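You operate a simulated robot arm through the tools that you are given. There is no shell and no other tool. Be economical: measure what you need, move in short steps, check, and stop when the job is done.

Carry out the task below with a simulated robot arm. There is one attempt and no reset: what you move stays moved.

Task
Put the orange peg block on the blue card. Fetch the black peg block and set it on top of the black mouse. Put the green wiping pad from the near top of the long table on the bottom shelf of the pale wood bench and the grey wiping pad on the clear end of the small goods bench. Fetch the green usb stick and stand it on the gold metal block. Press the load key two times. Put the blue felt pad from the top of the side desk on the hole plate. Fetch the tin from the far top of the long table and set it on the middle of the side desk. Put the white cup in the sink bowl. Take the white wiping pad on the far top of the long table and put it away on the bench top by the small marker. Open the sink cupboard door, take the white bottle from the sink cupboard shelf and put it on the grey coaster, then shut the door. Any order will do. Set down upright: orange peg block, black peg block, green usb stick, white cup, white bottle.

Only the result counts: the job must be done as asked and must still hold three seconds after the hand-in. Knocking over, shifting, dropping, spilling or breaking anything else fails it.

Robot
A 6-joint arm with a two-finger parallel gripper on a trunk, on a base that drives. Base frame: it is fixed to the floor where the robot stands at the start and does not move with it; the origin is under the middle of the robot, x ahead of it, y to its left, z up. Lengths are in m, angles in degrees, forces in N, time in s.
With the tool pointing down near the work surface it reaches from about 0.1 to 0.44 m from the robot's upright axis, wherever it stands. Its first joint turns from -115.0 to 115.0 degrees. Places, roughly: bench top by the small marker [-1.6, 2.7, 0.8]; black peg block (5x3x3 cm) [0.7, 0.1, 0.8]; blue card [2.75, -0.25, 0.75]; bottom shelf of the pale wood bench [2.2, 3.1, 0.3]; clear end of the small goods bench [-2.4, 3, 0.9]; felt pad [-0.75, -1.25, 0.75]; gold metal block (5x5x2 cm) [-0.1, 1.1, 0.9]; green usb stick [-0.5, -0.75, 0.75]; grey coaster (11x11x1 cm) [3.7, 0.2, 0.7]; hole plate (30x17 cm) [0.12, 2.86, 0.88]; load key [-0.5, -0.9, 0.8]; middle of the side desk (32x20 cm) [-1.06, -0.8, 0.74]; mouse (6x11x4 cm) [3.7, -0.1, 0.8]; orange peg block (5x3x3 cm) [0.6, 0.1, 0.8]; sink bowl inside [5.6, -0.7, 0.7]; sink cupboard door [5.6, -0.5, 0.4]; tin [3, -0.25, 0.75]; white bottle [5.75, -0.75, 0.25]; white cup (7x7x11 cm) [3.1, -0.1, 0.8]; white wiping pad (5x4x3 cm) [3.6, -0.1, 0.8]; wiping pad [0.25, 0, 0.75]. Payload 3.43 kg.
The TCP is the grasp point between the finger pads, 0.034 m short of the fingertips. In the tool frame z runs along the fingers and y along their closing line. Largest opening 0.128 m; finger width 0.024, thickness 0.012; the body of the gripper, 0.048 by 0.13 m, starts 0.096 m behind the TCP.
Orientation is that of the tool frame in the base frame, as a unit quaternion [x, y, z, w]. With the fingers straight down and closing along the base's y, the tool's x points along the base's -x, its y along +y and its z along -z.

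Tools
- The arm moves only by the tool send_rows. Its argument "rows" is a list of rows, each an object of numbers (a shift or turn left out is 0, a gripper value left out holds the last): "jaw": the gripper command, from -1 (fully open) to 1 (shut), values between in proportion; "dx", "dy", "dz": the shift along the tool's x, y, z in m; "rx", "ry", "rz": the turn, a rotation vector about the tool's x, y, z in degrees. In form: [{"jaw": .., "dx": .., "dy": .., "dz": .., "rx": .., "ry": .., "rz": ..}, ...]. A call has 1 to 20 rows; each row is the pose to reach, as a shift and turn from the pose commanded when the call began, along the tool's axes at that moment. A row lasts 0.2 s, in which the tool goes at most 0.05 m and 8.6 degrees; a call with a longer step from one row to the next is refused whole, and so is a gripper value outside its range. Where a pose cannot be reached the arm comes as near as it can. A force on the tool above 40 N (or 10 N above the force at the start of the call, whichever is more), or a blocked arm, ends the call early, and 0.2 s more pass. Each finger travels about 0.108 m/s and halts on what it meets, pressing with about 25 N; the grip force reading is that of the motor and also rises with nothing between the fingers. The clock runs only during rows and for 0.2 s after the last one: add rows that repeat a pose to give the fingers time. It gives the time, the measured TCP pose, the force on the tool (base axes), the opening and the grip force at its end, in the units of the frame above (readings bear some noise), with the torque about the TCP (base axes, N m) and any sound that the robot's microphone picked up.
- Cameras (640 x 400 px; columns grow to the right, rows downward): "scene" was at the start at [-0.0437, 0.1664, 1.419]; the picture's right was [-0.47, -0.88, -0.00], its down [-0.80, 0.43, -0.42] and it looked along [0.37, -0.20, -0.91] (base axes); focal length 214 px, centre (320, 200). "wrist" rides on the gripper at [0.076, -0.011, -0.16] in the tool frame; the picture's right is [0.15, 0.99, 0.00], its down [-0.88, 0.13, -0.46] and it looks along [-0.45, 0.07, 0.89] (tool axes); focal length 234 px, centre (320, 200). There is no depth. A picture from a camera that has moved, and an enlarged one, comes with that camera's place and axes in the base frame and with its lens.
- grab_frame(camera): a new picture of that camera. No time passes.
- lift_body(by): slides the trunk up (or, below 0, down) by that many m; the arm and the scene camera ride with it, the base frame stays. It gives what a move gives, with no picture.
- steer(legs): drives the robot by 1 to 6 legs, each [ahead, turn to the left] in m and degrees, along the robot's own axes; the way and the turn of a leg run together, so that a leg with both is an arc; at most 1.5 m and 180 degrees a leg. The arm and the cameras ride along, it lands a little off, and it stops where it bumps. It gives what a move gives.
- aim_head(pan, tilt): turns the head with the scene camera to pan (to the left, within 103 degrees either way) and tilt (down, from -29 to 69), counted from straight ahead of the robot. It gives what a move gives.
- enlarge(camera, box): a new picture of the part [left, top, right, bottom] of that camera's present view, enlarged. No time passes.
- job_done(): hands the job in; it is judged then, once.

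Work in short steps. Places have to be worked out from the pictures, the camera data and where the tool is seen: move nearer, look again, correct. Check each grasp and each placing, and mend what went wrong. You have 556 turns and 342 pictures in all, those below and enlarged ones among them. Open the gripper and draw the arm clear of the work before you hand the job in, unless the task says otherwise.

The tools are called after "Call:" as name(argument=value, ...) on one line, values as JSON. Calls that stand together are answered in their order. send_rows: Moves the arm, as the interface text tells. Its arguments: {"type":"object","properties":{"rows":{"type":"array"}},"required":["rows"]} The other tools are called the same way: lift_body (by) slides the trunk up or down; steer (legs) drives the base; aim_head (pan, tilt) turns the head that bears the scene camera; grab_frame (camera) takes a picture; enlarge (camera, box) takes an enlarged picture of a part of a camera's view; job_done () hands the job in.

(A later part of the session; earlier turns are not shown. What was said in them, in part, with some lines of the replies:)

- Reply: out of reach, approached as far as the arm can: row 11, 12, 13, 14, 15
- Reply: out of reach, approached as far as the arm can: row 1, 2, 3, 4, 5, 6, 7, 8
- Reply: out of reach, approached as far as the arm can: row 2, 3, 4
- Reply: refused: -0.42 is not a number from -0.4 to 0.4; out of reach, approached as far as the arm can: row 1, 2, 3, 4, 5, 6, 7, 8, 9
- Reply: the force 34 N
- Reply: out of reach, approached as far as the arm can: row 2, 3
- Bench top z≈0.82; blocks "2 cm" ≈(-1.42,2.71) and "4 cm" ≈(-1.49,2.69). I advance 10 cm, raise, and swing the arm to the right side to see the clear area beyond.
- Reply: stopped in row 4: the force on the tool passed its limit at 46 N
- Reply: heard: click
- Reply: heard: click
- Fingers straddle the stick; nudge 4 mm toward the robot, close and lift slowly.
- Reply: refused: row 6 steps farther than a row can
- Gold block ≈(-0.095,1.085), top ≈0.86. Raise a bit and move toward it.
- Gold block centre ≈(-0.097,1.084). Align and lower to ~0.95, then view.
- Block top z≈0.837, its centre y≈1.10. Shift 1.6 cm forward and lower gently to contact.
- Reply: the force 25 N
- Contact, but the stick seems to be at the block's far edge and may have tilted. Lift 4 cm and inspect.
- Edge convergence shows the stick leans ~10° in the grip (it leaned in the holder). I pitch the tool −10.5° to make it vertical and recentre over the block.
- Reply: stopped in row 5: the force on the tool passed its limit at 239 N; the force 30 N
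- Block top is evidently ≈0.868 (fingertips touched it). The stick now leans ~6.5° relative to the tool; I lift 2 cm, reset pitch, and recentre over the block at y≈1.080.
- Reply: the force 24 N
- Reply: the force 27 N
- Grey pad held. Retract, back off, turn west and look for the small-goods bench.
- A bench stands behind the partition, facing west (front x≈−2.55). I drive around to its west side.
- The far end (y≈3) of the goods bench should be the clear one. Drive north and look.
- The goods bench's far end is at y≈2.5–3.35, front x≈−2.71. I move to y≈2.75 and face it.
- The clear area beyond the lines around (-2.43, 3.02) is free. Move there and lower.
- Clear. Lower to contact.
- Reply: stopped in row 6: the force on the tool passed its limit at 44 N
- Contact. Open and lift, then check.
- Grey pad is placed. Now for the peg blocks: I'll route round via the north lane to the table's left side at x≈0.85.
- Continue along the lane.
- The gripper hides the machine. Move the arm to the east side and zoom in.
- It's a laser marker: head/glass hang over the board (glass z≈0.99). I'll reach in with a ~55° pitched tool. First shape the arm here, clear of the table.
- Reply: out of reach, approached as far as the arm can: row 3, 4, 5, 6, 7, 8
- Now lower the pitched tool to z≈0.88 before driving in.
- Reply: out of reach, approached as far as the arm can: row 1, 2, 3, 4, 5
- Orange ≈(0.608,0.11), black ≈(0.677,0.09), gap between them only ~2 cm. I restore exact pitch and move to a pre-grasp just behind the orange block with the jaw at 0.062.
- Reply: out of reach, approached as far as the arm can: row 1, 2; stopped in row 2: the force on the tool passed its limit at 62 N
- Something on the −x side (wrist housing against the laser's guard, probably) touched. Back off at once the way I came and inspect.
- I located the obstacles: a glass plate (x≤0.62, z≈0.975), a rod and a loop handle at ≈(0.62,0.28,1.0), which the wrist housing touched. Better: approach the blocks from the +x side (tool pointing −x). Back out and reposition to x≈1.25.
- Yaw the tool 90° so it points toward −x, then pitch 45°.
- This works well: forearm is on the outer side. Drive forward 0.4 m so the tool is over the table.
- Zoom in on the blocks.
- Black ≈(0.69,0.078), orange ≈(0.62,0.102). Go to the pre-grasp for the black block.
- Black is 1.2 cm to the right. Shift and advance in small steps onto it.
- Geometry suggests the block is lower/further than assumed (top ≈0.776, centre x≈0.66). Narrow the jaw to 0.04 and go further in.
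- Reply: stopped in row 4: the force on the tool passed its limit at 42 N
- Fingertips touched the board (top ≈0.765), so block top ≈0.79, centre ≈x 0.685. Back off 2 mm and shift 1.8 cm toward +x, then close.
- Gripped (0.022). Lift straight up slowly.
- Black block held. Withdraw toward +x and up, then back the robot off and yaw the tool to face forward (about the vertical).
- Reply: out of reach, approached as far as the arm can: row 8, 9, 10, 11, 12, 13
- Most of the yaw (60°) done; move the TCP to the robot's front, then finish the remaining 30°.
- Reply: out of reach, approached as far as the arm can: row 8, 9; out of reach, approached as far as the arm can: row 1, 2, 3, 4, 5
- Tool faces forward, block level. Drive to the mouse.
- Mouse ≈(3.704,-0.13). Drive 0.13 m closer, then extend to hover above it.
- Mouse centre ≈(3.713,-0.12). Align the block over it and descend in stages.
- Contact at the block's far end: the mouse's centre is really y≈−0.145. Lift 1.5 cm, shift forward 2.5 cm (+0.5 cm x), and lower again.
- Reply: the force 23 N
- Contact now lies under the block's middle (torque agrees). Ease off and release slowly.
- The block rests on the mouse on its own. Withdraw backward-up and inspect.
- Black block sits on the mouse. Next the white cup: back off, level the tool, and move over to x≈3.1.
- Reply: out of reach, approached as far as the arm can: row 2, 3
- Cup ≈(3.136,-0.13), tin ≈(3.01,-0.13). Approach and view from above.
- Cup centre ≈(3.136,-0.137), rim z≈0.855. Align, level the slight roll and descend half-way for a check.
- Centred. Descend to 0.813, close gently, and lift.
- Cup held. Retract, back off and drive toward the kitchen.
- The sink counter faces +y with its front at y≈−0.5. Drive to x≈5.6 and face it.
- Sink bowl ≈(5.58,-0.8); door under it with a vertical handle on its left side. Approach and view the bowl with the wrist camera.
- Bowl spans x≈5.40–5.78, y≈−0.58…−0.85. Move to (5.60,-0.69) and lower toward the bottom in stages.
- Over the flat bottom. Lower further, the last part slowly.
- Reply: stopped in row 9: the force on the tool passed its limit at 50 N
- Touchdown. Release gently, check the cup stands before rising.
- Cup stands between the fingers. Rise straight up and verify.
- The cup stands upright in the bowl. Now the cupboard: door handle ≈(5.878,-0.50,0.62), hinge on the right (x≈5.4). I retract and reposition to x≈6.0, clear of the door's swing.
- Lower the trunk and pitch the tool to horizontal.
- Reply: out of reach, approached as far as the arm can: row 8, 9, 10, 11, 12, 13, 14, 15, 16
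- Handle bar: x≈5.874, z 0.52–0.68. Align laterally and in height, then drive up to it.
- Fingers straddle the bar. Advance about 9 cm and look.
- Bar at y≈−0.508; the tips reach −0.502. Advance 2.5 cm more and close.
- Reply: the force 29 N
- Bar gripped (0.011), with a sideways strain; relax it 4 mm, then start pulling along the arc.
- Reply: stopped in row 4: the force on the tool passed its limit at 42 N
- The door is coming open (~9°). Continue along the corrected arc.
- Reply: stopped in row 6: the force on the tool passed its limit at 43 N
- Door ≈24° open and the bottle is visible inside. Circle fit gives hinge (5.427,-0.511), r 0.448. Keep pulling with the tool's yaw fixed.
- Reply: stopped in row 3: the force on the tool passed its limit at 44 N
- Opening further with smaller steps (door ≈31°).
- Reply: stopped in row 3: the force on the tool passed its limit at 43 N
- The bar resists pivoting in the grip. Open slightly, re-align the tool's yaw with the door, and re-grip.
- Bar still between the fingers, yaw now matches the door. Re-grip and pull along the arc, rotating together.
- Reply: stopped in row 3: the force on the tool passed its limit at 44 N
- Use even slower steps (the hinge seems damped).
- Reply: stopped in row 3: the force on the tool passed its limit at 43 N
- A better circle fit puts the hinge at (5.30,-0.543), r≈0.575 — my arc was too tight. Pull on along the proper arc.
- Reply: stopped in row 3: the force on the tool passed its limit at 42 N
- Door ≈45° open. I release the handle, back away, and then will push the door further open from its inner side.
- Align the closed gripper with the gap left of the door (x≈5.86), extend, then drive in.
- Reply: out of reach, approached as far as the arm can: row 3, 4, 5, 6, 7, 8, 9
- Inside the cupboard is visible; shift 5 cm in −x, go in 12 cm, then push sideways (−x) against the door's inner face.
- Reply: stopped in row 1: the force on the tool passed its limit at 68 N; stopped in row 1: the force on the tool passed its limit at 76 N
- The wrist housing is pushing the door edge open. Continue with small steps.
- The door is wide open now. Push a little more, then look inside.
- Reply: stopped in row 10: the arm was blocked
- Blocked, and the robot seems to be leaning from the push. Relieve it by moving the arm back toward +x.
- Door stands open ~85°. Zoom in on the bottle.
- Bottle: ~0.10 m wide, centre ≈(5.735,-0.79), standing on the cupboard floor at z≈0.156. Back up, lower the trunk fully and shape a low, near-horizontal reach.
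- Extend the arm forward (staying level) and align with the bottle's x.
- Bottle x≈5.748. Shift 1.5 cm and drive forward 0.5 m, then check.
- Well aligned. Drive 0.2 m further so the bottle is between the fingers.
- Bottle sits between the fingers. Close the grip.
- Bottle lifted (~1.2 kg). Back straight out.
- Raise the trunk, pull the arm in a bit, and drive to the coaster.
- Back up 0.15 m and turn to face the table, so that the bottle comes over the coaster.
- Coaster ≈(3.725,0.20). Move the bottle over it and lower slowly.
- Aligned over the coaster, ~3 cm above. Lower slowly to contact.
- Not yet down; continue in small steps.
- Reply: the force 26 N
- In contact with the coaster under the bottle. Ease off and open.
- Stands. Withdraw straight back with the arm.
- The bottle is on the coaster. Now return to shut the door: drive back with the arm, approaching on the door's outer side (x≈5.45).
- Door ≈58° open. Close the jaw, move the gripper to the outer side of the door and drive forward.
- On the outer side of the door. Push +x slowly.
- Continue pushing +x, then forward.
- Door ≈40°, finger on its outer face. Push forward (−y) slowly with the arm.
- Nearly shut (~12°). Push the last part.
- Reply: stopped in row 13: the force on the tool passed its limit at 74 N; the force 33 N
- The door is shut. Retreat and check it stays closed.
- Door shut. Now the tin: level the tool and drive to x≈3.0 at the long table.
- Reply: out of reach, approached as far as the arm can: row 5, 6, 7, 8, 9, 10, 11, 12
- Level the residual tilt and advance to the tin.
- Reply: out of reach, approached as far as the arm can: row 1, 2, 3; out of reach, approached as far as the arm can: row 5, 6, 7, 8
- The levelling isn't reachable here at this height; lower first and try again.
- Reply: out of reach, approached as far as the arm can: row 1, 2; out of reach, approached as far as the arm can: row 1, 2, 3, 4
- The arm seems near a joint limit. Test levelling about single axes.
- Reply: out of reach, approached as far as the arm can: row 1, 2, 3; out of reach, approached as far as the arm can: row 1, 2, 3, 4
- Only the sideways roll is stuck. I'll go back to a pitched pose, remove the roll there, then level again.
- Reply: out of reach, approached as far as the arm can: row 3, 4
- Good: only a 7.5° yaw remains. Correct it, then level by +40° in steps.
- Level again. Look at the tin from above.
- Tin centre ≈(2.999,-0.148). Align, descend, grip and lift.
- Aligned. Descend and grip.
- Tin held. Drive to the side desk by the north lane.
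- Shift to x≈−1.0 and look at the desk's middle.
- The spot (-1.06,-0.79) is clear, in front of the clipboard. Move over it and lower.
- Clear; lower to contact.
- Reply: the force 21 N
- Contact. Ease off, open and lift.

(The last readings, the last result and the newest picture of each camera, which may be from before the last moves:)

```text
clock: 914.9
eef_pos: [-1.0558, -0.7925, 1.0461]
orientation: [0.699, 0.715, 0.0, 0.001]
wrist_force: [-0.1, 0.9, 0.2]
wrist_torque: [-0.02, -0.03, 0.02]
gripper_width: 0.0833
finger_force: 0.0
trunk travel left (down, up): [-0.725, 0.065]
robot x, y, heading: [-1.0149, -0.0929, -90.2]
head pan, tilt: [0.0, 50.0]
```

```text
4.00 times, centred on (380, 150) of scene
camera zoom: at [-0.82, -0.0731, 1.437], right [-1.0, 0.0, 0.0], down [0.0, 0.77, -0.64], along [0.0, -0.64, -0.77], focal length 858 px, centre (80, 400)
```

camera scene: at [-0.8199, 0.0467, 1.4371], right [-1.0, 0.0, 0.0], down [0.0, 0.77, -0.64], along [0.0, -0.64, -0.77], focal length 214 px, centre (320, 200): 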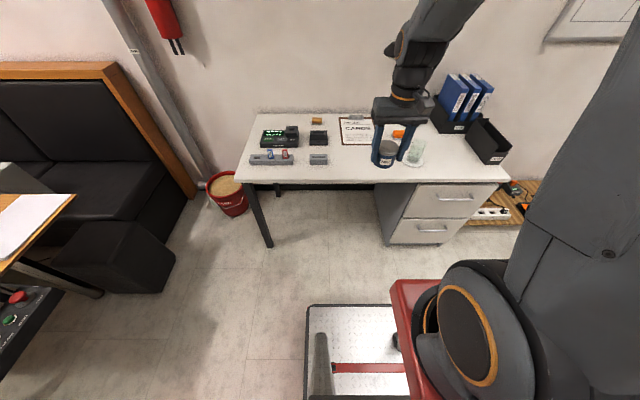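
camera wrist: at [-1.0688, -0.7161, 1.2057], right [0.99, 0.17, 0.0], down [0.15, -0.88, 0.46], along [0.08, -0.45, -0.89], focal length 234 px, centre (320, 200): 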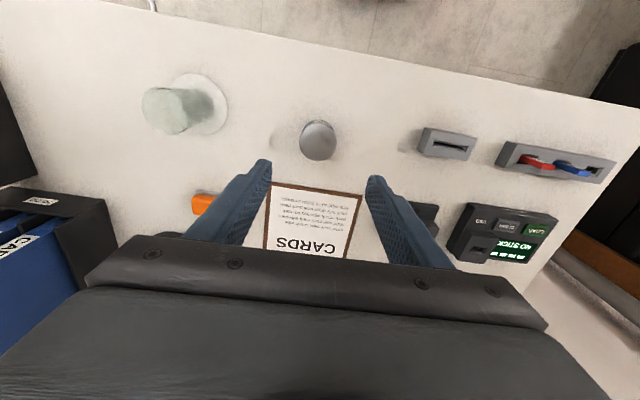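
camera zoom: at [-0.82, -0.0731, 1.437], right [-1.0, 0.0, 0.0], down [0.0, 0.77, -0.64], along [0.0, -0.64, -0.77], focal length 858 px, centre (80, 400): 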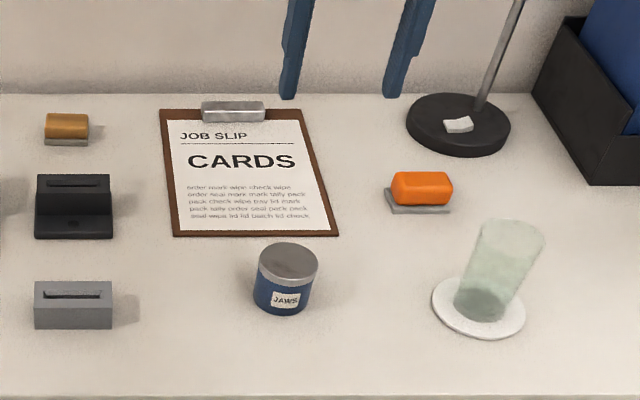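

Tin placed. Last: the orange block. Retract and drive back round to (1.27, 1.1).

Call:
send_rows(rows=[{"jaw": 0.2, "dx": 0.04}, {"dx": 0.08}, {"dx": 0.12}, {"dx": 0.16}, {"dx": 0.2}, {"dx": 0.24}, {"dx": 0.28}, {"dx": 0.28}])

Call:
steer(legs=[[-0.38, 0], [0, 135], [0.47, 0], [0, 45], [1.48, 0], [0, -90]])

Call:
steer(legs=[[1.5, 0], [0.45, 0], [0, -90], [1.0, 0]])

Call:
aim_head(pan=0, tilt=45)

Call:
grab_frame(camera="scene")

```text
clock: 916.7
eef_pos: [-1.0624, -0.5123, 1.0454]
orientation: [0.7, 0.714, 0.0, 0.0]
wrist_force: [-0.2, -0.7, 0.1]
wrist_torque: [-0.02, 0.0, -0.01]
gripper_width: 0.0511
finger_force: 0.0
trunk travel left (down, up): [-0.725, 0.065]
robot x, y, heading: [-1.0143, -0.0942, -90.0]
head pan, tilt: [0.0, 50.0]
```

```text
clock: 940.0
eef_pos: [-0.2948, 2.0809, 1.0458]
orientation: [-0.029, 1.0, -0.001, 0.002]
wrist_force: [0.1, 0.4, -0.7]
wrist_torque: [0.01, 0.03, -0.02]
gripper_width: 0.0513
finger_force: 0.1
trunk travel left (down, up): [-0.725, 0.065]
robot x, y, heading: [-0.7143, 2.1121, 1.9]
head pan, tilt: [0.0, 50.0]
```

```text
clock: 958.4
eef_pos: [1.2236, 0.749, 1.045]
orientation: [0.692, 0.722, 0.0, 0.001]
wrist_force: [0.7, -0.1, -0.2]
wrist_torque: [-0.03, -0.02, -0.01]
gripper_width: 0.0511
finger_force: 0.0
trunk travel left (down, up): [-0.725, 0.065]
robot x, y, heading: [1.2641, 1.1669, -88.8]
head pan, tilt: [0.0, 50.0]
```

```text
clock: 959.0
eef_pos: [1.2234, 0.7481, 1.0446]
orientation: [0.692, 0.722, 0.0, 0.001]
wrist_force: [-0.6, -0.2, 0.3]
wrist_torque: [0.0, 0.02, -0.02]
gripper_width: 0.0513
finger_force: 0.0
trunk travel left (down, up): [-0.725, 0.065]
robot x, y, heading: [1.2635, 1.1717, -89.1]
head pan, tilt: [0.0, 45.0]
```

```text
108 pictures are left
camera scene: at [1.4561, 1.1887, 1.444], right [-1.0, -0.02, 0.0], down [-0.01, 0.71, -0.71], along [0.01, -0.71, -0.71], focal length 214 px, centre (320, 200)
```

scene: 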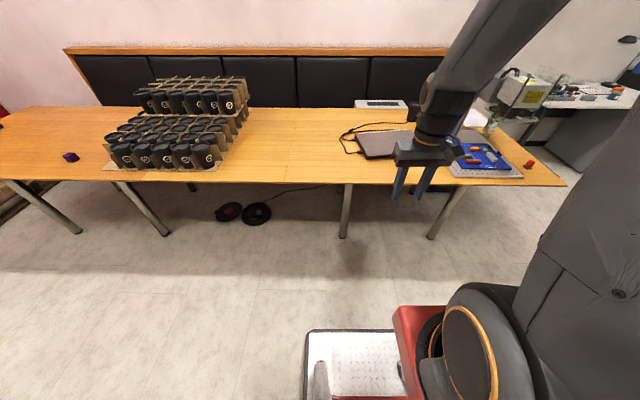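

Same preparation as for the black block: shift, yaw 92°, pitch 42°.

Call:
send_rows(rows=[{"jaw": 0.2, "dy": -0.04}, {"dy": -0.08}, {"dy": -0.12}, {"dy": -0.145}, {"dy": -0.145}])

Call:
send_rows(rows=[{"jaw": 0.2, "rz": 8}, {"rz": 16}, {"rz": 24}, {"rz": 32}, {"rz": 40}, {"rz": 48}, {"rz": 56}, {"rz": 64}, {"rz": 72}, {"rz": 80}, {"rz": 88}, {"rz": 92.4}, {"rz": 92.4}])

Call:
send_rows(rows=[{"ry": -8}, {"ry": -16}, {"ry": -24}, {"ry": -32}, {"ry": -40}, {"ry": -42}, {"ry": -42}])

Call:
steer(legs=[[0.47, 0]])

Call:
grab_frame(camera="wrist")

```text
clock: 960.2
eef_pos: [1.0788, 0.7424, 1.0452]
orientation: [0.691, 0.722, -0.001, 0.0]
wrist_force: [-1.0, -0.2, 0.2]
wrist_torque: [0.0, 0.03, -0.02]
gripper_width: 0.0513
finger_force: 0.0
trunk travel left (down, up): [-0.725, 0.065]
robot x, y, heading: [1.2646, 1.1732, -88.9]
head pan, tilt: [0.0, 45.0]
```

```text
clock: 963.0
eef_pos: [1.0786, 0.7416, 1.0452]
orientation: [1.0, 0.0, 0.0, 0.001]
wrist_force: [0.1, -0.3, 0.2]
wrist_torque: [0.0, 0.02, 0.0]
gripper_width: 0.0511
finger_force: 0.0
trunk travel left (down, up): [-0.725, 0.065]
robot x, y, heading: [1.2611, 1.1684, -88.8]
head pan, tilt: [0.0, 45.0]
```

```text
clock: 964.6
eef_pos: [1.0786, 0.7424, 1.0462]
orientation: [0.933, 0.001, -0.359, 0.002]
wrist_force: [0.0, 0.7, 0.2]
wrist_torque: [0.03, -0.06, -0.01]
gripper_width: 0.0512
finger_force: 0.1
trunk travel left (down, up): [-0.725, 0.065]
robot x, y, heading: [1.2584, 1.1719, -88.7]
head pan, tilt: [0.0, 45.0]
```

```text
clock: 967.5
eef_pos: [1.0897, 0.2727, 1.0457]
orientation: [0.934, 0.001, -0.358, 0.002]
wrist_force: [-0.3, 0.0, 0.8]
wrist_torque: [-0.01, 0.0, 0.01]
gripper_width: 0.0513
finger_force: 0.1
trunk travel left (down, up): [-0.725, 0.065]
robot x, y, heading: [1.2726, 0.701, -88.6]
head pan, tilt: [0.0, 45.0]
```

```text
107 pictures are left
camera wrist: at [1.2525, 0.2857, 1.1128], right [0.11, -0.99, -0.1], down [-0.35, -0.13, 0.93], along [-0.93, -0.07, -0.36], focal length 234 px, centre (320, 200)
```

wrist: 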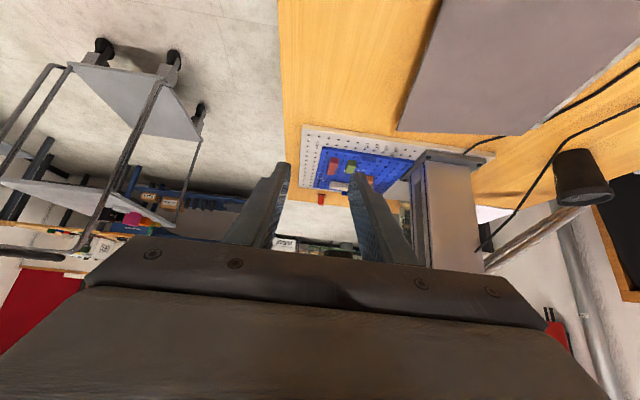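

Move to a pre-grasp for the orange block at ≈(0.70,0.094,0.862).

Call:
send_rows(rows=[{"jaw": 0.2, "dy": 0.045}, {"dy": 0.09}, {"dy": 0.135}, {"dy": 0.179}, {"dy": 0.179, "dx": -0.017, "dz": 0.04}, {"dy": 0.179, "dx": -0.034, "dz": 0.08}, {"dy": 0.179, "dx": -0.051, "dz": 0.12}, {"dy": 0.179, "dx": -0.068, "dz": 0.16}, {"dy": 0.179, "dx": -0.085, "dz": 0.2}, {"dy": 0.179, "dx": -0.102, "dz": 0.24}, {"dy": 0.179, "dx": -0.119, "dz": 0.28}, {"dy": 0.179, "dx": -0.136, "dz": 0.32}, {"dy": 0.179, "dx": -0.153, "dz": 0.36}, {"dy": 0.179, "dx": -0.169, "dz": 0.397}, {"dy": 0.179, "dx": -0.169, "dz": 0.397}])

Call:
enlarge(camera="wrist", box=[240, 110, 400, 220])

```text
clock: 970.6
eef_pos: [0.6979, 0.0913, 0.8639]
orientation: [0.933, 0.001, -0.359, 0.001]
wrist_force: [-0.7, -0.1, 0.3]
wrist_torque: [0.0, 0.03, 0.02]
gripper_width: 0.0513
finger_force: 0.1
trunk travel left (down, up): [-0.725, 0.065]
robot x, y, heading: [1.2746, 0.7017, -88.7]
head pan, tilt: [0.0, 45.0]
```

```text
3.64 times, centred on (320, 165) of wrist
camera zoom: at [0.8609, 0.1045, 0.9322], right [0.11, -0.99, -0.1], down [-0.35, -0.13, 0.93], along [-0.93, -0.07, -0.36], focal length 852 px, centre (320, 327)
```

zoom: 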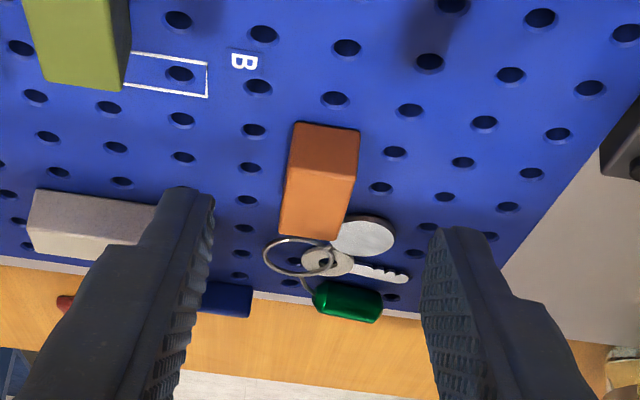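

Centred on the block. Approach it with the jaw at 0.04.

Call:
send_rows(rows=[{"jaw": 0.375, "dx": -0.002, "dz": 0.03}, {"dx": -0.005, "dz": 0.06}, {"dx": -0.0065, "dz": 0.08}, {"dx": -0.0065, "dz": 0.08}])

Call:
enlarge(camera="wrist", box=[240, 120, 400, 220])

```text
clock: 971.6
eef_pos: [0.6391, 0.0922, 0.809]
orientation: [0.934, 0.0, -0.358, 0.001]
wrist_force: [-0.3, -0.6, 0.3]
wrist_torque: [0.04, 0.0, 0.0]
gripper_width: 0.0398
finger_force: 0.1
trunk travel left (down, up): [-0.725, 0.065]
robot x, y, heading: [1.2676, 0.7021, -88.9]
head pan, tilt: [0.0, 45.0]
```

```text
4.00 times, centred on (320, 170) of wrist
camera zoom: at [0.8026, 0.1047, 0.8761], right [0.11, -0.99, -0.1], down [-0.35, -0.13, 0.93], along [-0.93, -0.07, -0.36], focal length 937 px, centre (320, 320)
```

zoom: 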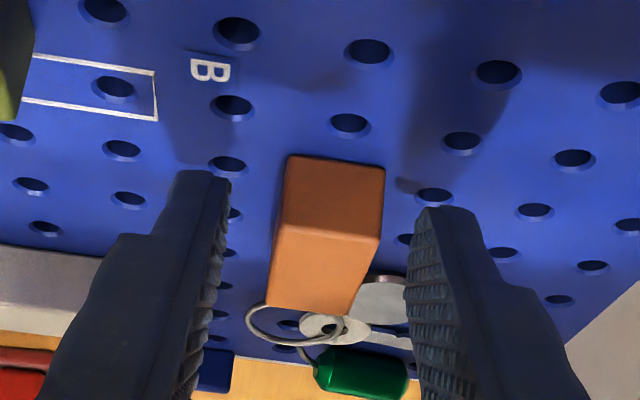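

Nearly the same view as the black grasp. Down 9 mm and close, then lift slowly.

Call:
send_rows(rows=[{"jaw": 0.375, "dx": 0.003, "dz": 0.0035}, {"dx": 0.006, "dz": 0.0067}, {"jaw": 0.6, "dx": 0.006, "dz": 0.0067}, {"jaw": 1, "dx": 0.006, "dz": 0.0067}, {"dx": 0.006, "dz": 0.0067}, {"dx": 0.006, "dz": 0.0067}])

Call:
enlarge(camera="wrist", box=[240, 120, 400, 220])

Call:
send_rows(rows=[{"jaw": 1, "dx": -0.0067, "dz": -0.0075}, {"dx": -0.0133, "dz": -0.015}, {"dx": -0.0266, "dz": -0.03}, {"dx": -0.04, "dz": -0.045}, {"dx": -0.0466, "dz": -0.0525}, {"dx": -0.0466, "dz": -0.0525}])

Call:
grab_frame(camera="wrist")

```text
clock: 973.0
eef_pos: [0.6409, 0.0917, 0.7994]
orientation: [0.934, 0.001, -0.358, 0.002]
wrist_force: [0.1, -3.1, 1.3]
wrist_torque: [-0.08, 0.04, 0.11]
gripper_width: 0.0218
finger_force: 25.3
trunk travel left (down, up): [-0.725, 0.065]
robot x, y, heading: [1.2711, 0.7025, -88.6]
head pan, tilt: [0.0, 45.0]
```

```text
4.00 times, centred on (320, 170) of wrist
camera zoom: at [0.8031, 0.1045, 0.8674], right [0.11, -0.99, -0.1], down [-0.35, -0.13, 0.93], along [-0.93, -0.07, -0.36], focal length 937 px, centre (320, 320)
```

zoom: 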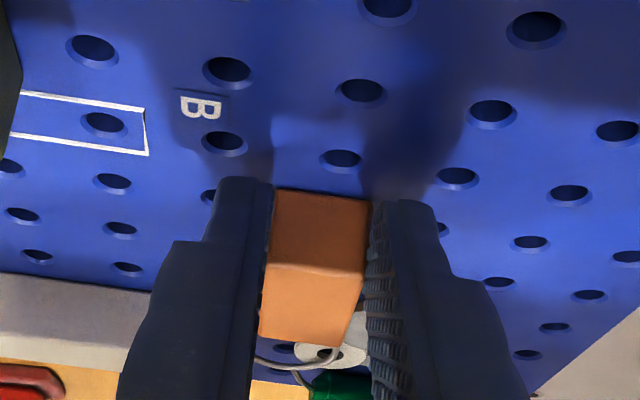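

```text
clock: 974.5
eef_pos: [0.6413, 0.0928, 0.8703]
orientation: [0.934, 0.001, -0.358, 0.001]
wrist_force: [-0.7, -1.0, 0.7]
wrist_torque: [0.02, -0.02, -0.03]
gripper_width: 0.0217
finger_force: 25.2
trunk travel left (down, up): [-0.725, 0.065]
robot x, y, heading: [1.2744, 0.7012, -88.9]
head pan, tilt: [0.0, 45.0]
```

```text
103 pictures are left
camera wrist: at [0.8037, 0.105, 0.9368], right [0.11, -0.99, -0.1], down [-0.35, -0.13, 0.93], along [-0.93, -0.07, -0.36], focal length 234 px, centre (320, 200)
```

wrist: 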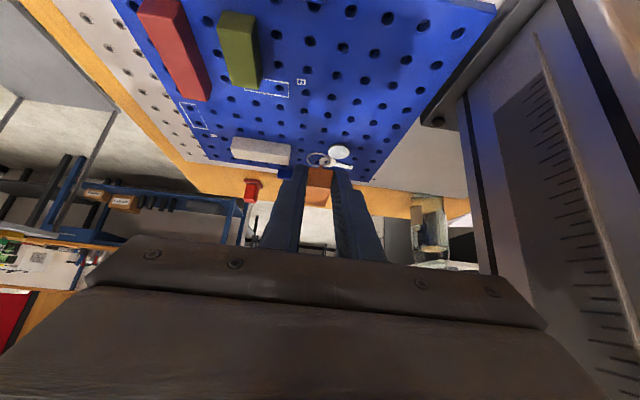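

Orange held, keys undisturbed. Withdraw toward +x, then up.

Call:
send_rows(rows=[{"jaw": 1, "dx": 0.0299, "dz": -0.0266}, {"dx": 0.0598, "dz": -0.0532}, {"dx": 0.0896, "dz": -0.0798}, {"dx": 0.105, "dz": -0.12}, {"dx": 0.12, "dz": -0.16}, {"dx": 0.135, "dz": -0.2}, {"dx": 0.145, "dz": -0.24}, {"dx": 0.151, "dz": -0.2817}, {"dx": 0.151, "dz": -0.2817}])

Call:
steer(legs=[[-0.47, 0]])

Call:
send_rows(rows=[{"jaw": 1, "dx": 0.02, "dy": -0.02, "dz": -0.02}, {"dx": 0.045, "dy": -0.04, "dz": -0.04}, {"dx": 0.07, "dy": -0.06, "dz": -0.06}, {"dx": 0.095, "dy": -0.08, "dz": -0.08}, {"dx": 0.12, "dy": -0.1, "dz": -0.1}, {"dx": 0.145, "dy": -0.12, "dz": -0.12}, {"dx": 0.16, "dy": -0.14, "dz": -0.14}, {"dx": 0.16, "dy": -0.14, "dz": -0.14}])

```text
clock: 976.5
eef_pos: [0.9424, 0.093, 0.9789]
orientation: [0.933, 0.001, -0.359, 0.001]
wrist_force: [-0.1, -0.3, -0.4]
wrist_torque: [0.0, 0.01, -0.02]
gripper_width: 0.0216
finger_force: 25.1
trunk travel left (down, up): [-0.725, 0.065]
robot x, y, heading: [1.2753, 0.7036, -88.9]
head pan, tilt: [0.0, 45.0]
```

```text
clock: 979.2
eef_pos: [0.933, 0.562, 0.9781]
orientation: [0.934, 0.002, -0.358, 0.002]
wrist_force: [-0.6, 0.6, 0.4]
wrist_torque: [0.01, 0.0, 0.01]
gripper_width: 0.0217
finger_force: 25.4
trunk travel left (down, up): [-0.725, 0.065]
robot x, y, heading: [1.264, 1.168, -88.6]
head pan, tilt: [0.0, 45.0]
```

```text
clock: 981.0
eef_pos: [1.1438, 0.7035, 0.9754]
orientation: [0.933, 0.002, -0.359, 0.002]
wrist_force: [0.3, 0.0, 0.0]
wrist_torque: [0.01, 0.0, 0.0]
gripper_width: 0.0216
finger_force: 25.3
trunk travel left (down, up): [-0.725, 0.065]
robot x, y, heading: [1.2629, 1.1683, -88.5]
head pan, tilt: [0.0, 45.0]
```

Yaw the tool (about the vertical) to face forward again.

Call:
send_rows(rows=[{"jaw": 1, "rx": -5.3, "rz": -6}, {"rx": -10.6, "rz": -12}, {"rx": -15.9, "rz": -18}, {"rx": -21.2, "rz": -24}, {"rx": -26.5, "rz": -30}, {"rx": -31.8, "rz": -36}, {"rx": -37.1, "rz": -42}, {"rx": -42.4, "rz": -48}, {"rx": -47.7, "rz": -54}, {"rx": -53, "rz": -60}, {"rx": -58.3, "rz": -66}, {"rx": -59.9, "rz": -67.2}, {"rx": -59.9, "rz": -67.2}])

```text
clock: 983.9
eef_pos: [1.2482, 0.6737, 0.9741]
orientation: [0.697, 0.624, -0.28, 0.216]
wrist_force: [-0.1, 0.1, -0.3]
wrist_torque: [0.0, 0.02, 0.0]
gripper_width: 0.0218
finger_force: 25.0
out of reach, approached as far as the arm can: row 8, 9, 10, 11, 12, 13
trunk travel left (down, up): [-0.725, 0.065]
robot x, y, heading: [1.2619, 1.1683, -88.4]
head pan, tilt: [0.0, 45.0]
```

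Nearly there; extend a little and finish the orientation.

Call:
send_rows(rows=[{"jaw": 1, "dx": -0.03, "dz": 0.03}, {"dx": -0.06, "dz": 0.055}, {"dx": -0.075, "dz": 0.066}, {"dx": -0.075, "dz": 0.066, "rx": -3.5, "ry": -0.4, "rz": -1.9}, {"dx": -0.075, "dz": 0.066, "rx": -6.9, "ry": -0.8, "rz": -3.7}, {"dx": -0.075, "dz": 0.066, "rx": -6.9, "ry": -0.8, "rz": -3.7}])

Call:
steer(legs=[[0, 88.5], [1.45, 0], [0, -90], [0.35, 0]])

Call:
grab_frame(camera="scene")

Call:
grab_frame(camera="wrist")

```text
clock: 985.2
eef_pos: [1.2342, 0.5761, 0.9754]
orientation: [0.697, 0.624, -0.279, 0.216]
wrist_force: [-0.6, 0.3, -0.2]
wrist_torque: [0.03, 0.0, 0.02]
gripper_width: 0.0219
finger_force: 24.9
out of reach, approached as far as the arm can: row 4, 5, 6
trunk travel left (down, up): [-0.725, 0.065]
robot x, y, heading: [1.2616, 1.1703, -88.5]
head pan, tilt: [0.0, 45.0]
```

```text
clock: 1001.9
eef_pos: [2.6699, 0.212, 0.9757]
orientation: [0.704, 0.617, -0.281, 0.213]
wrist_force: [-0.7, 0.3, -0.6]
wrist_torque: [-0.03, -0.01, -0.04]
gripper_width: 0.0216
finger_force: 25.0
trunk travel left (down, up): [-0.725, 0.065]
robot x, y, heading: [2.7098, 0.8057, -89.9]
head pan, tilt: [0.0, 45.0]
```

```text
102 pictures are left
camera scene: at [2.9038, 0.8207, 1.444], right [-1.0, 0.0, 0.0], down [0.0, 0.71, -0.71], along [0.0, -0.71, -0.71], focal length 214 px, centre (320, 200)
```

scene: 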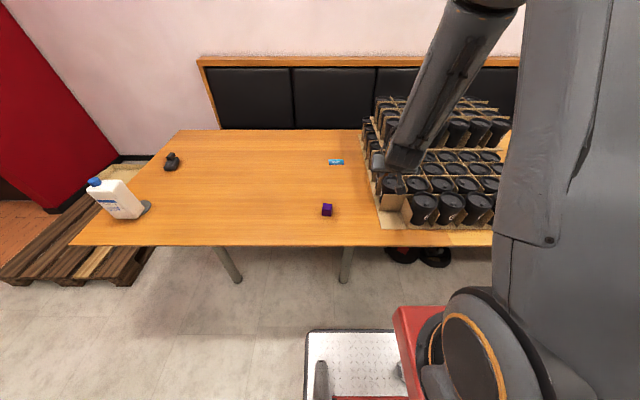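

```text
101 pictures are left
camera wrist: at [2.6866, 0.3749, 1.0456], right [0.99, -0.04, -0.14], down [0.12, -0.38, 0.92], along [-0.09, -0.92, -0.37], focal length 234 px, centre (320, 200)
```

wrist: 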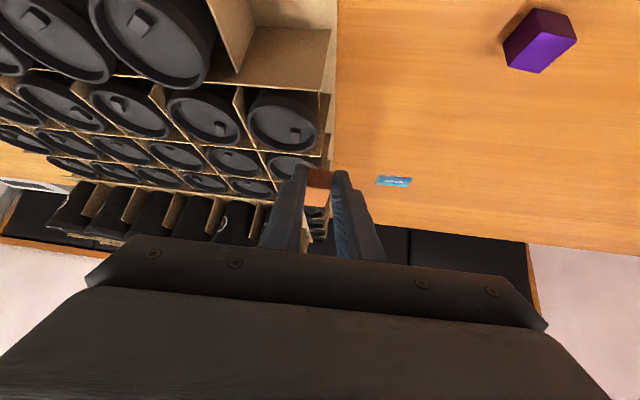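

Facing −y would bring the forearm over the cup tray. I choose a diagonal tool heading (−135°) instead, and reposition the robot to x≈3.1.

Call:
steer(legs=[[-0.35, 0]])

Call:
send_rows(rows=[{"jaw": 1, "rx": 4.4, "rz": 5.8}, {"rx": 8.8, "rz": 11.5}, {"rx": 13.3, "rz": 17.3}, {"rx": 17.7, "rz": 23}, {"rx": 22.1, "ry": 0.1, "rz": 28.8}, {"rx": 22.1, "ry": 0.1, "rz": 28.8}])

Call:
steer(legs=[[0, 90], [0.42, 0], [0, -90], [0.5, 0]])

Call:
grab_frame(camera="scene")

Call:
grab_frame(camera="wrist")

```text
clock: 1004.1
eef_pos: [2.6681, 0.564, 0.9749]
orientation: [0.704, 0.616, -0.282, 0.212]
wrist_force: [0.3, 0.5, -0.2]
wrist_torque: [0.01, 0.0, 0.0]
gripper_width: 0.0217
finger_force: 24.9
trunk travel left (down, up): [-0.725, 0.065]
robot x, y, heading: [2.7068, 1.1565, -90.0]
head pan, tilt: [0.0, 45.0]
```

```text
clock: 1005.5
eef_pos: [2.6693, 0.5644, 0.975]
orientation: [0.862, 0.358, -0.331, 0.137]
wrist_force: [-1.2, -0.4, 0.0]
wrist_torque: [0.0, -0.03, 0.0]
gripper_width: 0.0217
finger_force: 24.7
trunk travel left (down, up): [-0.725, 0.065]
robot x, y, heading: [2.708, 1.1545, -89.7]
head pan, tilt: [0.0, 45.0]
```

```text
clock: 1018.3
eef_pos: [3.0935, 0.0537, 0.9756]
orientation: [0.861, 0.359, -0.332, 0.138]
wrist_force: [-0.6, 1.1, -0.6]
wrist_torque: [0.01, 0.0, -0.03]
gripper_width: 0.0217
finger_force: 25.3
trunk travel left (down, up): [-0.725, 0.065]
robot x, y, heading: [3.1306, 0.645, -89.7]
head pan, tilt: [0.0, 45.0]
```

```text
100 pictures are left
camera scene: at [3.3252, 0.6623, 1.444], right [-1.0, -0.01, 0.0], down [0.0, 0.71, -0.71], along [0.0, -0.71, -0.71], focal length 214 px, centre (320, 200)
```

scene: 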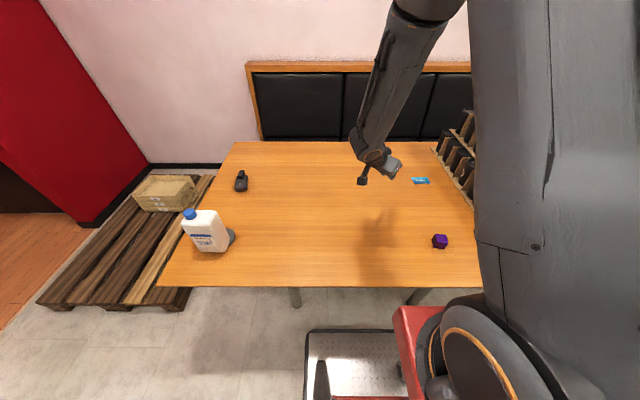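

```text
99 pictures are left
camera wrist: at [3.1998, 0.1785, 1.0427], right [0.78, -0.62, -0.1], down [-0.15, -0.34, 0.93], along [-0.61, -0.71, -0.36], focal length 234 px, centre (320, 200)
```

wrist: 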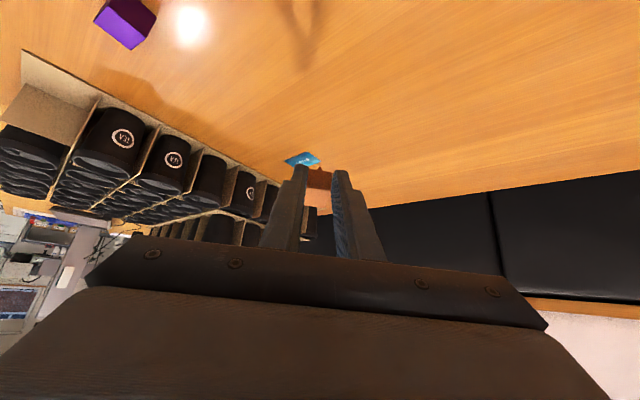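

Card ≈(2.822,-0.176). Move above it (z 0.86).

Call:
send_rows(rows=[{"jaw": 1, "dx": -0.02, "dy": -0.003, "dz": 0.035}, {"dx": -0.04, "dy": -0.007, "dz": 0.07}, {"dx": -0.06, "dy": -0.01, "dz": 0.105}, {"dx": -0.08, "dy": -0.013, "dz": 0.14}, {"dx": -0.1, "dy": -0.017, "dz": 0.175}, {"dx": -0.12, "dy": -0.02, "dz": 0.21}, {"dx": -0.14, "dy": -0.024, "dz": 0.245}, {"dx": -0.16, "dy": -0.027, "dz": 0.28}, {"dx": -0.1773, "dy": -0.0301, "dz": 0.3118}, {"dx": -0.1773, "dy": -0.0301, "dz": 0.3118}])

Call:
enlarge(camera="wrist", box=[220, 90, 420, 220])

Call:
enlarge(camera="scene", box=[370, 120, 480, 210])

```text
clock: 1020.5
eef_pos: [2.8312, -0.1675, 0.8633]
orientation: [0.861, 0.359, -0.332, 0.138]
wrist_force: [-0.6, -0.4, 0.6]
wrist_torque: [-0.01, 0.0, 0.01]
gripper_width: 0.0217
finger_force: 25.2
trunk travel left (down, up): [-0.725, 0.065]
robot x, y, heading: [3.132, 0.6446, -90.0]
head pan, tilt: [0.0, 45.0]
```

```text
3.08 times, centred on (320, 155) of wrist
camera zoom: at [2.9379, -0.0429, 0.9307], right [0.78, -0.62, -0.1], down [-0.15, -0.34, 0.93], along [-0.61, -0.71, -0.36], focal length 720 px, centre (320, 338)
```

zoom: 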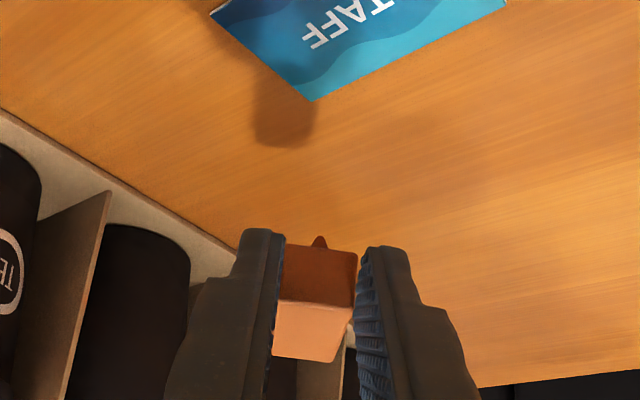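

```text
4.44 times, centred on (425, 165) of scene
camera zoom: at [3.3252, 0.6622, 1.444], right [-1.0, -0.01, 0.0], down [0.0, 0.71, -0.71], along [0.0, -0.71, -0.71], focal length 953 px, centre (-147, 356)
```

zoom: 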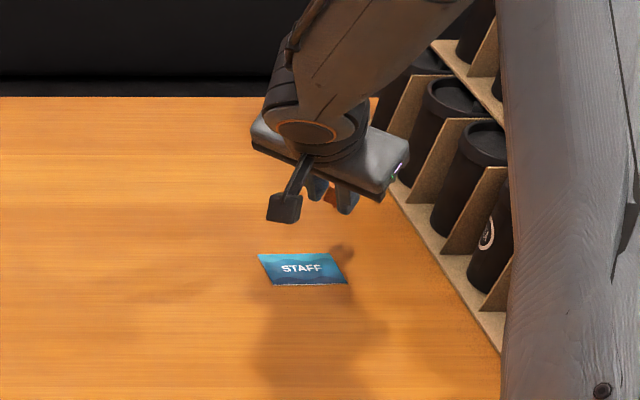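

There seems to be a peg under the block; zoom to see its shape.

Call:
enlarge(camera="wrist", box=[295, 155, 345, 195])

Call:
enlarge(camera="scene", box=[225, 160, 255, 195])

```text
10.00 times, centred on (320, 175) of wrist
camera zoom: at [2.9379, -0.0429, 0.9307], right [0.78, -0.62, -0.1], down [-0.15, -0.34, 0.93], along [-0.61, -0.71, -0.36], focal length 2342 px, centre (320, 450)
```

zoom: 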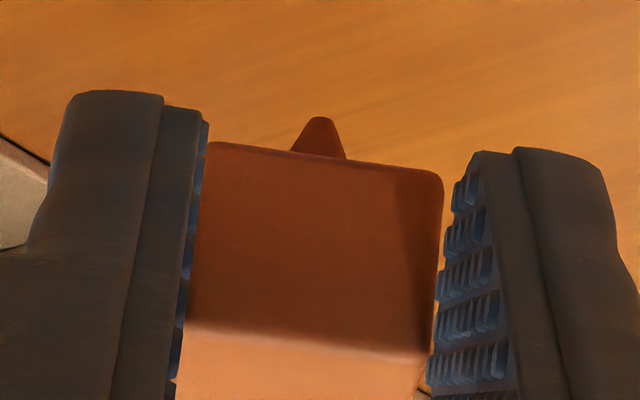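

```text
11.43 times, centred on (240, 178) of scene
camera zoom: at [3.3252, 0.6622, 1.444], right [-1.0, -0.01, 0.0], down [0.0, 0.71, -0.71], along [0.0, -0.71, -0.71], focal length 2451 px, centre (1234, 457)
```

zoom: 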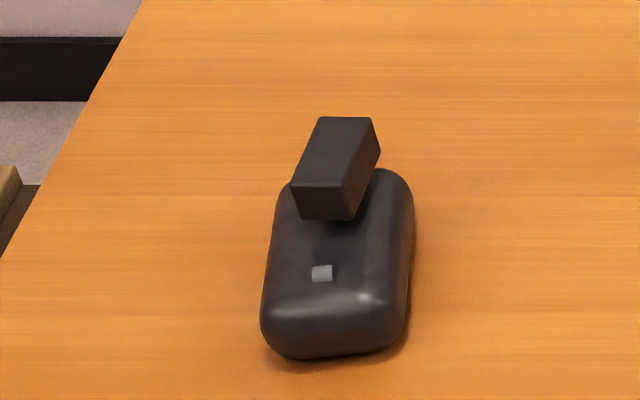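

The block has small tapered pegs below (the black one stands level the same way). Lower the orange block onto the card in small steps.

Call:
send_rows(rows=[{"jaw": 1, "dx": 0.0133, "dz": 0.0149}, {"dx": 0.0266, "dz": 0.0299}, {"dx": 0.0366, "dz": 0.0411}, {"dx": 0.0399, "dz": 0.0448}, {"dx": 0.0432, "dz": 0.0486}, {"dx": 0.0466, "dz": 0.0523}, {"dx": 0.0499, "dz": 0.056}])

Call:
enlarge(camera="wrist", box=[240, 100, 400, 220])

```text
clock: 1022.1
eef_pos: [2.8324, -0.1682, 0.7882]
orientation: [0.861, 0.359, -0.332, 0.139]
wrist_force: [-0.2, 0.0, 0.3]
wrist_torque: [-0.01, -0.01, 0.0]
gripper_width: 0.0217
finger_force: 25.3
trunk travel left (down, up): [-0.725, 0.065]
robot x, y, heading: [3.1319, 0.6436, -89.4]
head pan, tilt: [0.0, 45.0]
```

```text
3.33 times, centred on (320, 160) of wrist
camera zoom: at [2.9386, -0.0431, 0.8551], right [0.78, -0.62, -0.1], down [-0.15, -0.34, 0.93], along [-0.61, -0.71, -0.36], focal length 781 px, centre (320, 333)
```

zoom: 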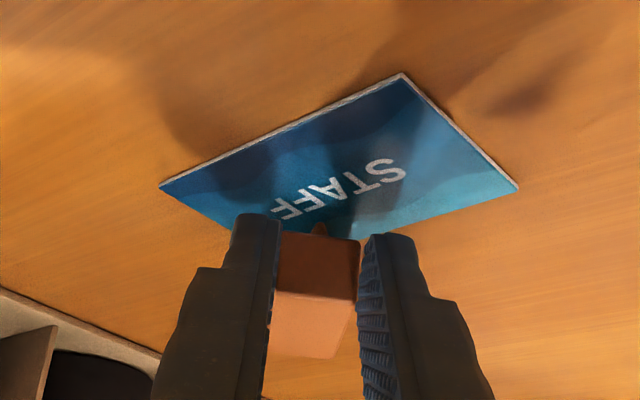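

The block's near end is over the card's centre; shift it back 2 cm so that its middle is centred, then check.

Call:
send_rows(rows=[{"jaw": 1, "dx": 0.008, "dz": -0.0155}, {"dx": 0.0149, "dz": -0.0133}, {"dx": 0.0149, "dz": -0.0133}])

Call:
enlarge(camera="wrist", box=[240, 100, 400, 220])

Call:
enlarge(camera="scene", box=[380, 130, 460, 200])

```text
clock: 1022.9
eef_pos: [2.8452, -0.153, 0.7882]
orientation: [0.861, 0.36, -0.331, 0.139]
wrist_force: [-0.2, 0.2, 0.0]
wrist_torque: [0.01, 0.0, 0.02]
gripper_width: 0.0217
finger_force: 25.0
trunk travel left (down, up): [-0.725, 0.065]
robot x, y, heading: [3.1305, 0.6467, -89.7]
head pan, tilt: [0.0, 45.0]
```

```text
3.33 times, centred on (320, 160) of wrist
camera zoom: at [2.9526, -0.0284, 0.8548], right [0.78, -0.62, -0.1], down [-0.15, -0.34, 0.93], along [-0.61, -0.71, -0.36], focal length 781 px, centre (320, 333)
```

zoom: 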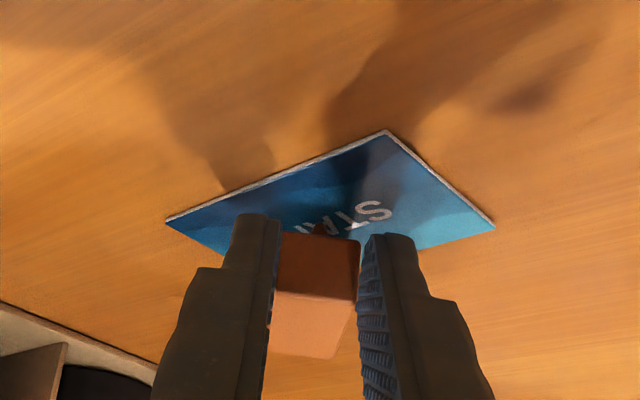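

```text
5.71 times, centred on (420, 165) of scene
camera zoom: at [3.3252, 0.6622, 1.444], right [-1.0, -0.01, 0.0], down [0.0, 0.71, -0.71], along [0.0, -0.71, -0.71], focal length 1226 px, centre (-251, 400)
```

zoom: 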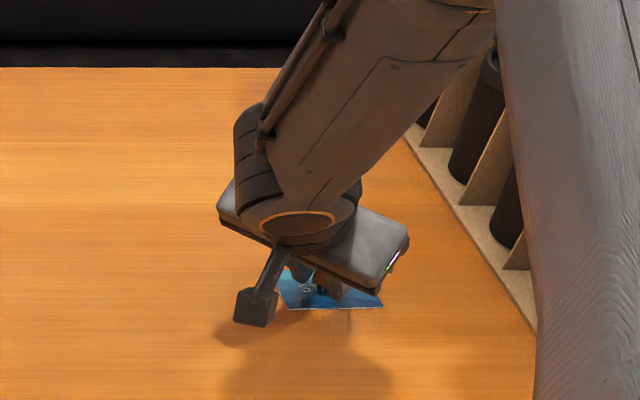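

Now the block's middle is over the card's centre. Lower to contact.

Call:
send_rows(rows=[{"jaw": 1, "dx": 0.002, "dz": 0.0022}, {"dx": 0.004, "dz": 0.0045}, {"dx": 0.006, "dz": 0.0067}, {"dx": 0.008, "dz": 0.009}, {"dx": 0.01, "dz": 0.0112}, {"dx": 0.012, "dz": 0.0134}])

```text
clock: 1024.3
eef_pos: [2.8455, -0.1551, 0.7743]
orientation: [0.86, 0.36, -0.334, 0.14]
wrist_force: [3.9, 4.4, 38.3]
wrist_torque: [-0.78, 0.54, 0.01]
gripper_width: 0.0217
finger_force: 25.0
trunk travel left (down, up): [-0.725, 0.065]
robot x, y, heading: [3.1299, 0.6467, -89.8]
head pan, tilt: [0.0, 45.0]
```

Contact. Ease up slightly and release slowly.

Call:
send_rows(rows=[{"jaw": 1, "dx": -0.0027, "dz": -0.003}, {"dx": -0.004, "dz": -0.0045}, {"jaw": 1, "dx": -0.004, "dz": -0.0045}])

Call:
enlarge(camera="wrist", box=[260, 120, 380, 220])

```text
clock: 1025.1
eef_pos: [2.8463, -0.1515, 0.7744]
orientation: [0.862, 0.36, -0.33, 0.137]
wrist_force: [-0.6, -1.8, 10.1]
wrist_torque: [-0.31, 0.17, 0.07]
gripper_width: 0.0215
finger_force: 25.0
trunk travel left (down, up): [-0.725, 0.065]
robot x, y, heading: [3.1319, 0.6454, -89.9]
head pan, tilt: [0.0, 45.0]
```

```text
4.00 times, centred on (320, 170) of wrist
camera zoom: at [2.953, -0.0275, 0.842], right [0.78, -0.62, -0.1], down [-0.15, -0.34, 0.93], along [-0.61, -0.71, -0.36], focal length 937 px, centre (320, 320)
```

zoom: 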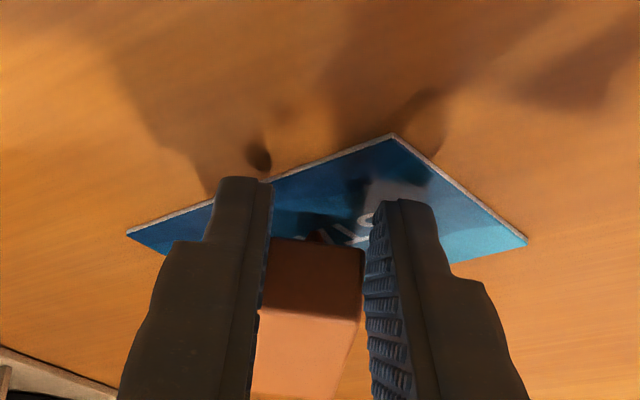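

Release.

Call:
send_rows(rows=[{"jaw": 1, "dx": -0.0013, "dz": -0.0015}, {"jaw": 0.62, "dx": -0.0013, "dz": -0.0015}, {"jaw": 0.52, "dx": -0.0013, "dz": -0.0015}, {"jaw": 0.4, "dx": -0.0013, "dz": -0.0015}, {"jaw": 0.35, "dx": -0.0013, "dz": -0.0015}])

Call:
enlarge(camera="wrist", box=[260, 120, 380, 220])

```text
clock: 1026.3
eef_pos: [2.8471, -0.1537, 0.7783]
orientation: [0.861, 0.36, -0.331, 0.139]
wrist_force: [-0.1, -0.5, 0.2]
wrist_torque: [-0.01, -0.05, 0.0]
gripper_width: 0.0415
finger_force: 0.1
trunk travel left (down, up): [-0.725, 0.065]
robot x, y, heading: [3.1319, 0.6493, -90.0]
head pan, tilt: [0.0, 45.0]
```

```text
4.00 times, centred on (320, 170) of wrist
camera zoom: at [2.9525, -0.0286, 0.8451], right [0.78, -0.62, -0.1], down [-0.15, -0.34, 0.93], along [-0.61, -0.71, -0.36], focal length 937 px, centre (320, 320)
```

zoom: 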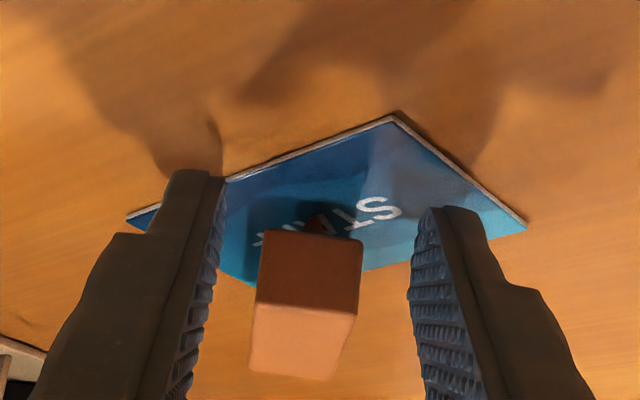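

Block stands on its peg on the card. Withdraw backward-up and verify.

Call:
send_rows(rows=[{"jaw": 0.3, "dz": -0.03}, {"dz": -0.07}, {"dz": -0.11}, {"dz": -0.15}, {"dz": -0.19}, {"dz": -0.23}, {"dz": -0.23}])

Call:
enlarge(camera="wrist", box=[240, 90, 380, 200])

Call:
enlarge(camera="scene", box=[390, 155, 450, 205])

```text
clock: 1027.9
eef_pos: [2.9547, -0.0443, 0.948]
orientation: [0.861, 0.359, -0.332, 0.138]
wrist_force: [-0.6, 0.4, -0.2]
wrist_torque: [-0.01, 0.02, -0.01]
gripper_width: 0.0447
finger_force: 0.1
trunk travel left (down, up): [-0.725, 0.065]
robot x, y, heading: [3.131, 0.6488, -89.5]
head pan, tilt: [0.0, 45.0]
```

```text
3.64 times, centred on (310, 145) of wrist
camera zoom: at [3.061, 0.0806, 1.0162], right [0.78, -0.62, -0.1], down [-0.15, -0.34, 0.93], along [-0.61, -0.71, -0.36], focal length 852 px, centre (356, 400)
```

zoom: 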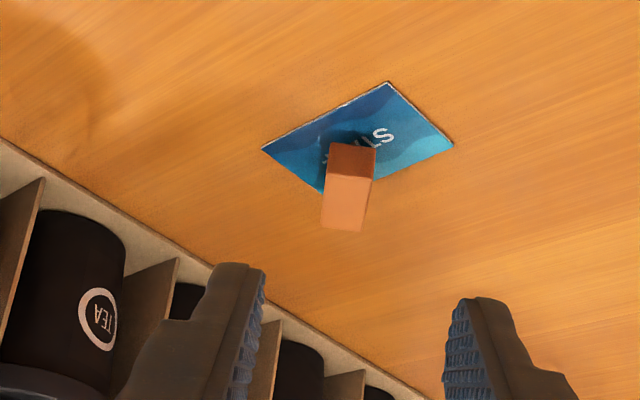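

```text
8.00 times, centred on (420, 180) of scene
camera zoom: at [3.3252, 0.6622, 1.444], right [-1.0, -0.01, 0.0], down [0.0, 0.71, -0.71], along [0.0, -0.71, -0.71], focal length 1716 px, centre (-480, 360)
```

zoom: 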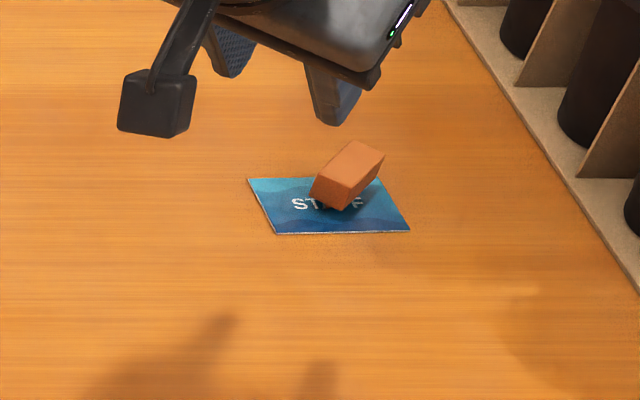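

All items are placed. Check the bottle/coaster and black block from here.

Call:
enlarge(camera="scene", box=[160, 160, 270, 260])

```text
4.00 times, centred on (215, 210) of scene
camera zoom: at [3.3252, 0.6622, 1.444], right [-1.0, -0.01, 0.0], down [0.0, 0.71, -0.71], along [0.0, -0.71, -0.71], focal length 858 px, centre (740, 160)
```

zoom: 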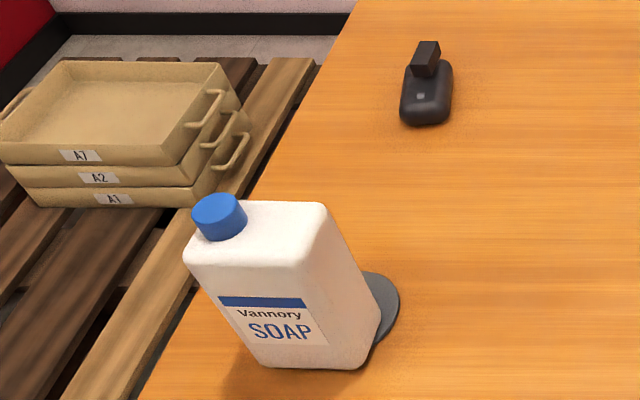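

The bottle stands mostly on the coaster, weight well within it. Finally check the stick on the trolley from afar while retreating the arm and robot.

Call:
steer(legs=[[-0.4, 0]])

Call:
send_rows(rows=[{"jaw": -0.2, "dz": -0.04}, {"dz": -0.08}, {"dz": -0.1}, {"dz": -0.1}])

Call:
aim_head(pan=-95, tilt=12)

Call:
grab_frame(camera="scene")

```text
clock: 1030.3
eef_pos: [2.9511, 0.3532, 0.9488]
orientation: [0.862, 0.359, -0.331, 0.139]
wrist_force: [-0.2, -0.6, 0.7]
wrist_torque: [0.02, 0.02, 0.0]
gripper_width: 0.0449
finger_force: 0.0
trunk travel left (down, up): [-0.725, 0.065]
robot x, y, heading: [3.1295, 1.045, -89.9]
head pan, tilt: [0.0, 45.0]
```

```text
clock: 1031.3
eef_pos: [3.0004, 0.4012, 1.0234]
orientation: [0.861, 0.359, -0.331, 0.139]
wrist_force: [0.8, -0.6, 0.8]
wrist_torque: [0.0, 0.01, -0.01]
gripper_width: 0.0767
finger_force: 0.0
trunk travel left (down, up): [-0.725, 0.065]
robot x, y, heading: [3.1302, 1.0442, -89.7]
head pan, tilt: [0.0, 45.0]
```

```text
clock: 1033.1
eef_pos: [2.999, 0.4012, 1.023]
orientation: [0.861, 0.36, -0.331, 0.139]
wrist_force: [-0.5, -0.4, -1.0]
wrist_torque: [0.0, 0.01, 0.03]
gripper_width: 0.0769
finger_force: 0.0
trunk travel left (down, up): [-0.725, 0.065]
robot x, y, heading: [3.1292, 1.0456, -89.6]
head pan, tilt: [-95.0, 12.0]
```

```text
86 pictures are left
camera scene: at [3.2297, 1.1494, 1.4957], right [0.08, 1.0, 0.0], down [0.21, -0.02, -0.98], along [-0.97, 0.08, -0.21], focal length 214 px, centre (320, 200)
```

scene: 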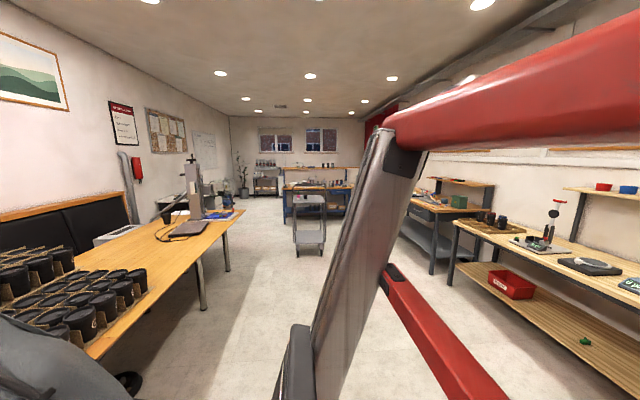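

Call:
enlarge(camera="scene", box=[285, 175, 335, 215])

```text
10.00 times, centred on (310, 195) of scene
camera zoom: at [3.2297, 1.1494, 1.4957], right [0.08, 1.0, 0.0], down [0.21, -0.02, -0.98], along [-0.97, 0.08, -0.21], focal length 2145 px, centre (420, 250)
```

zoom: 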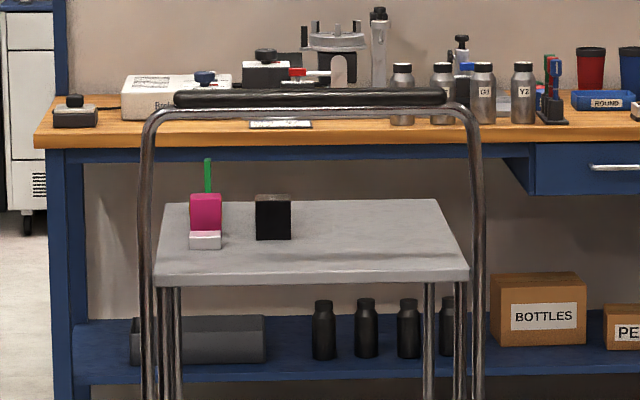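

The green stick stands upright on the gold block; the arm is clear and the gripper open. Handing in.

Call:
job_done()

```text
The job is handed in.
```

I did every part of the task and handed the job in. The result has not come back yet.

- **White bottle:** it stands upright on the grey coaster, but about 3 cm off the coaster's centre, so its front edge overhangs slightly.
- **Black peg block:** it sits level on the back half of the mouse rather than the middle.
- **Laser marker:** while I was reaching for the peg blocks, the wrist bumped a handle on the laser marker's guard. I backed off at once and saw no sign that anything had moved.
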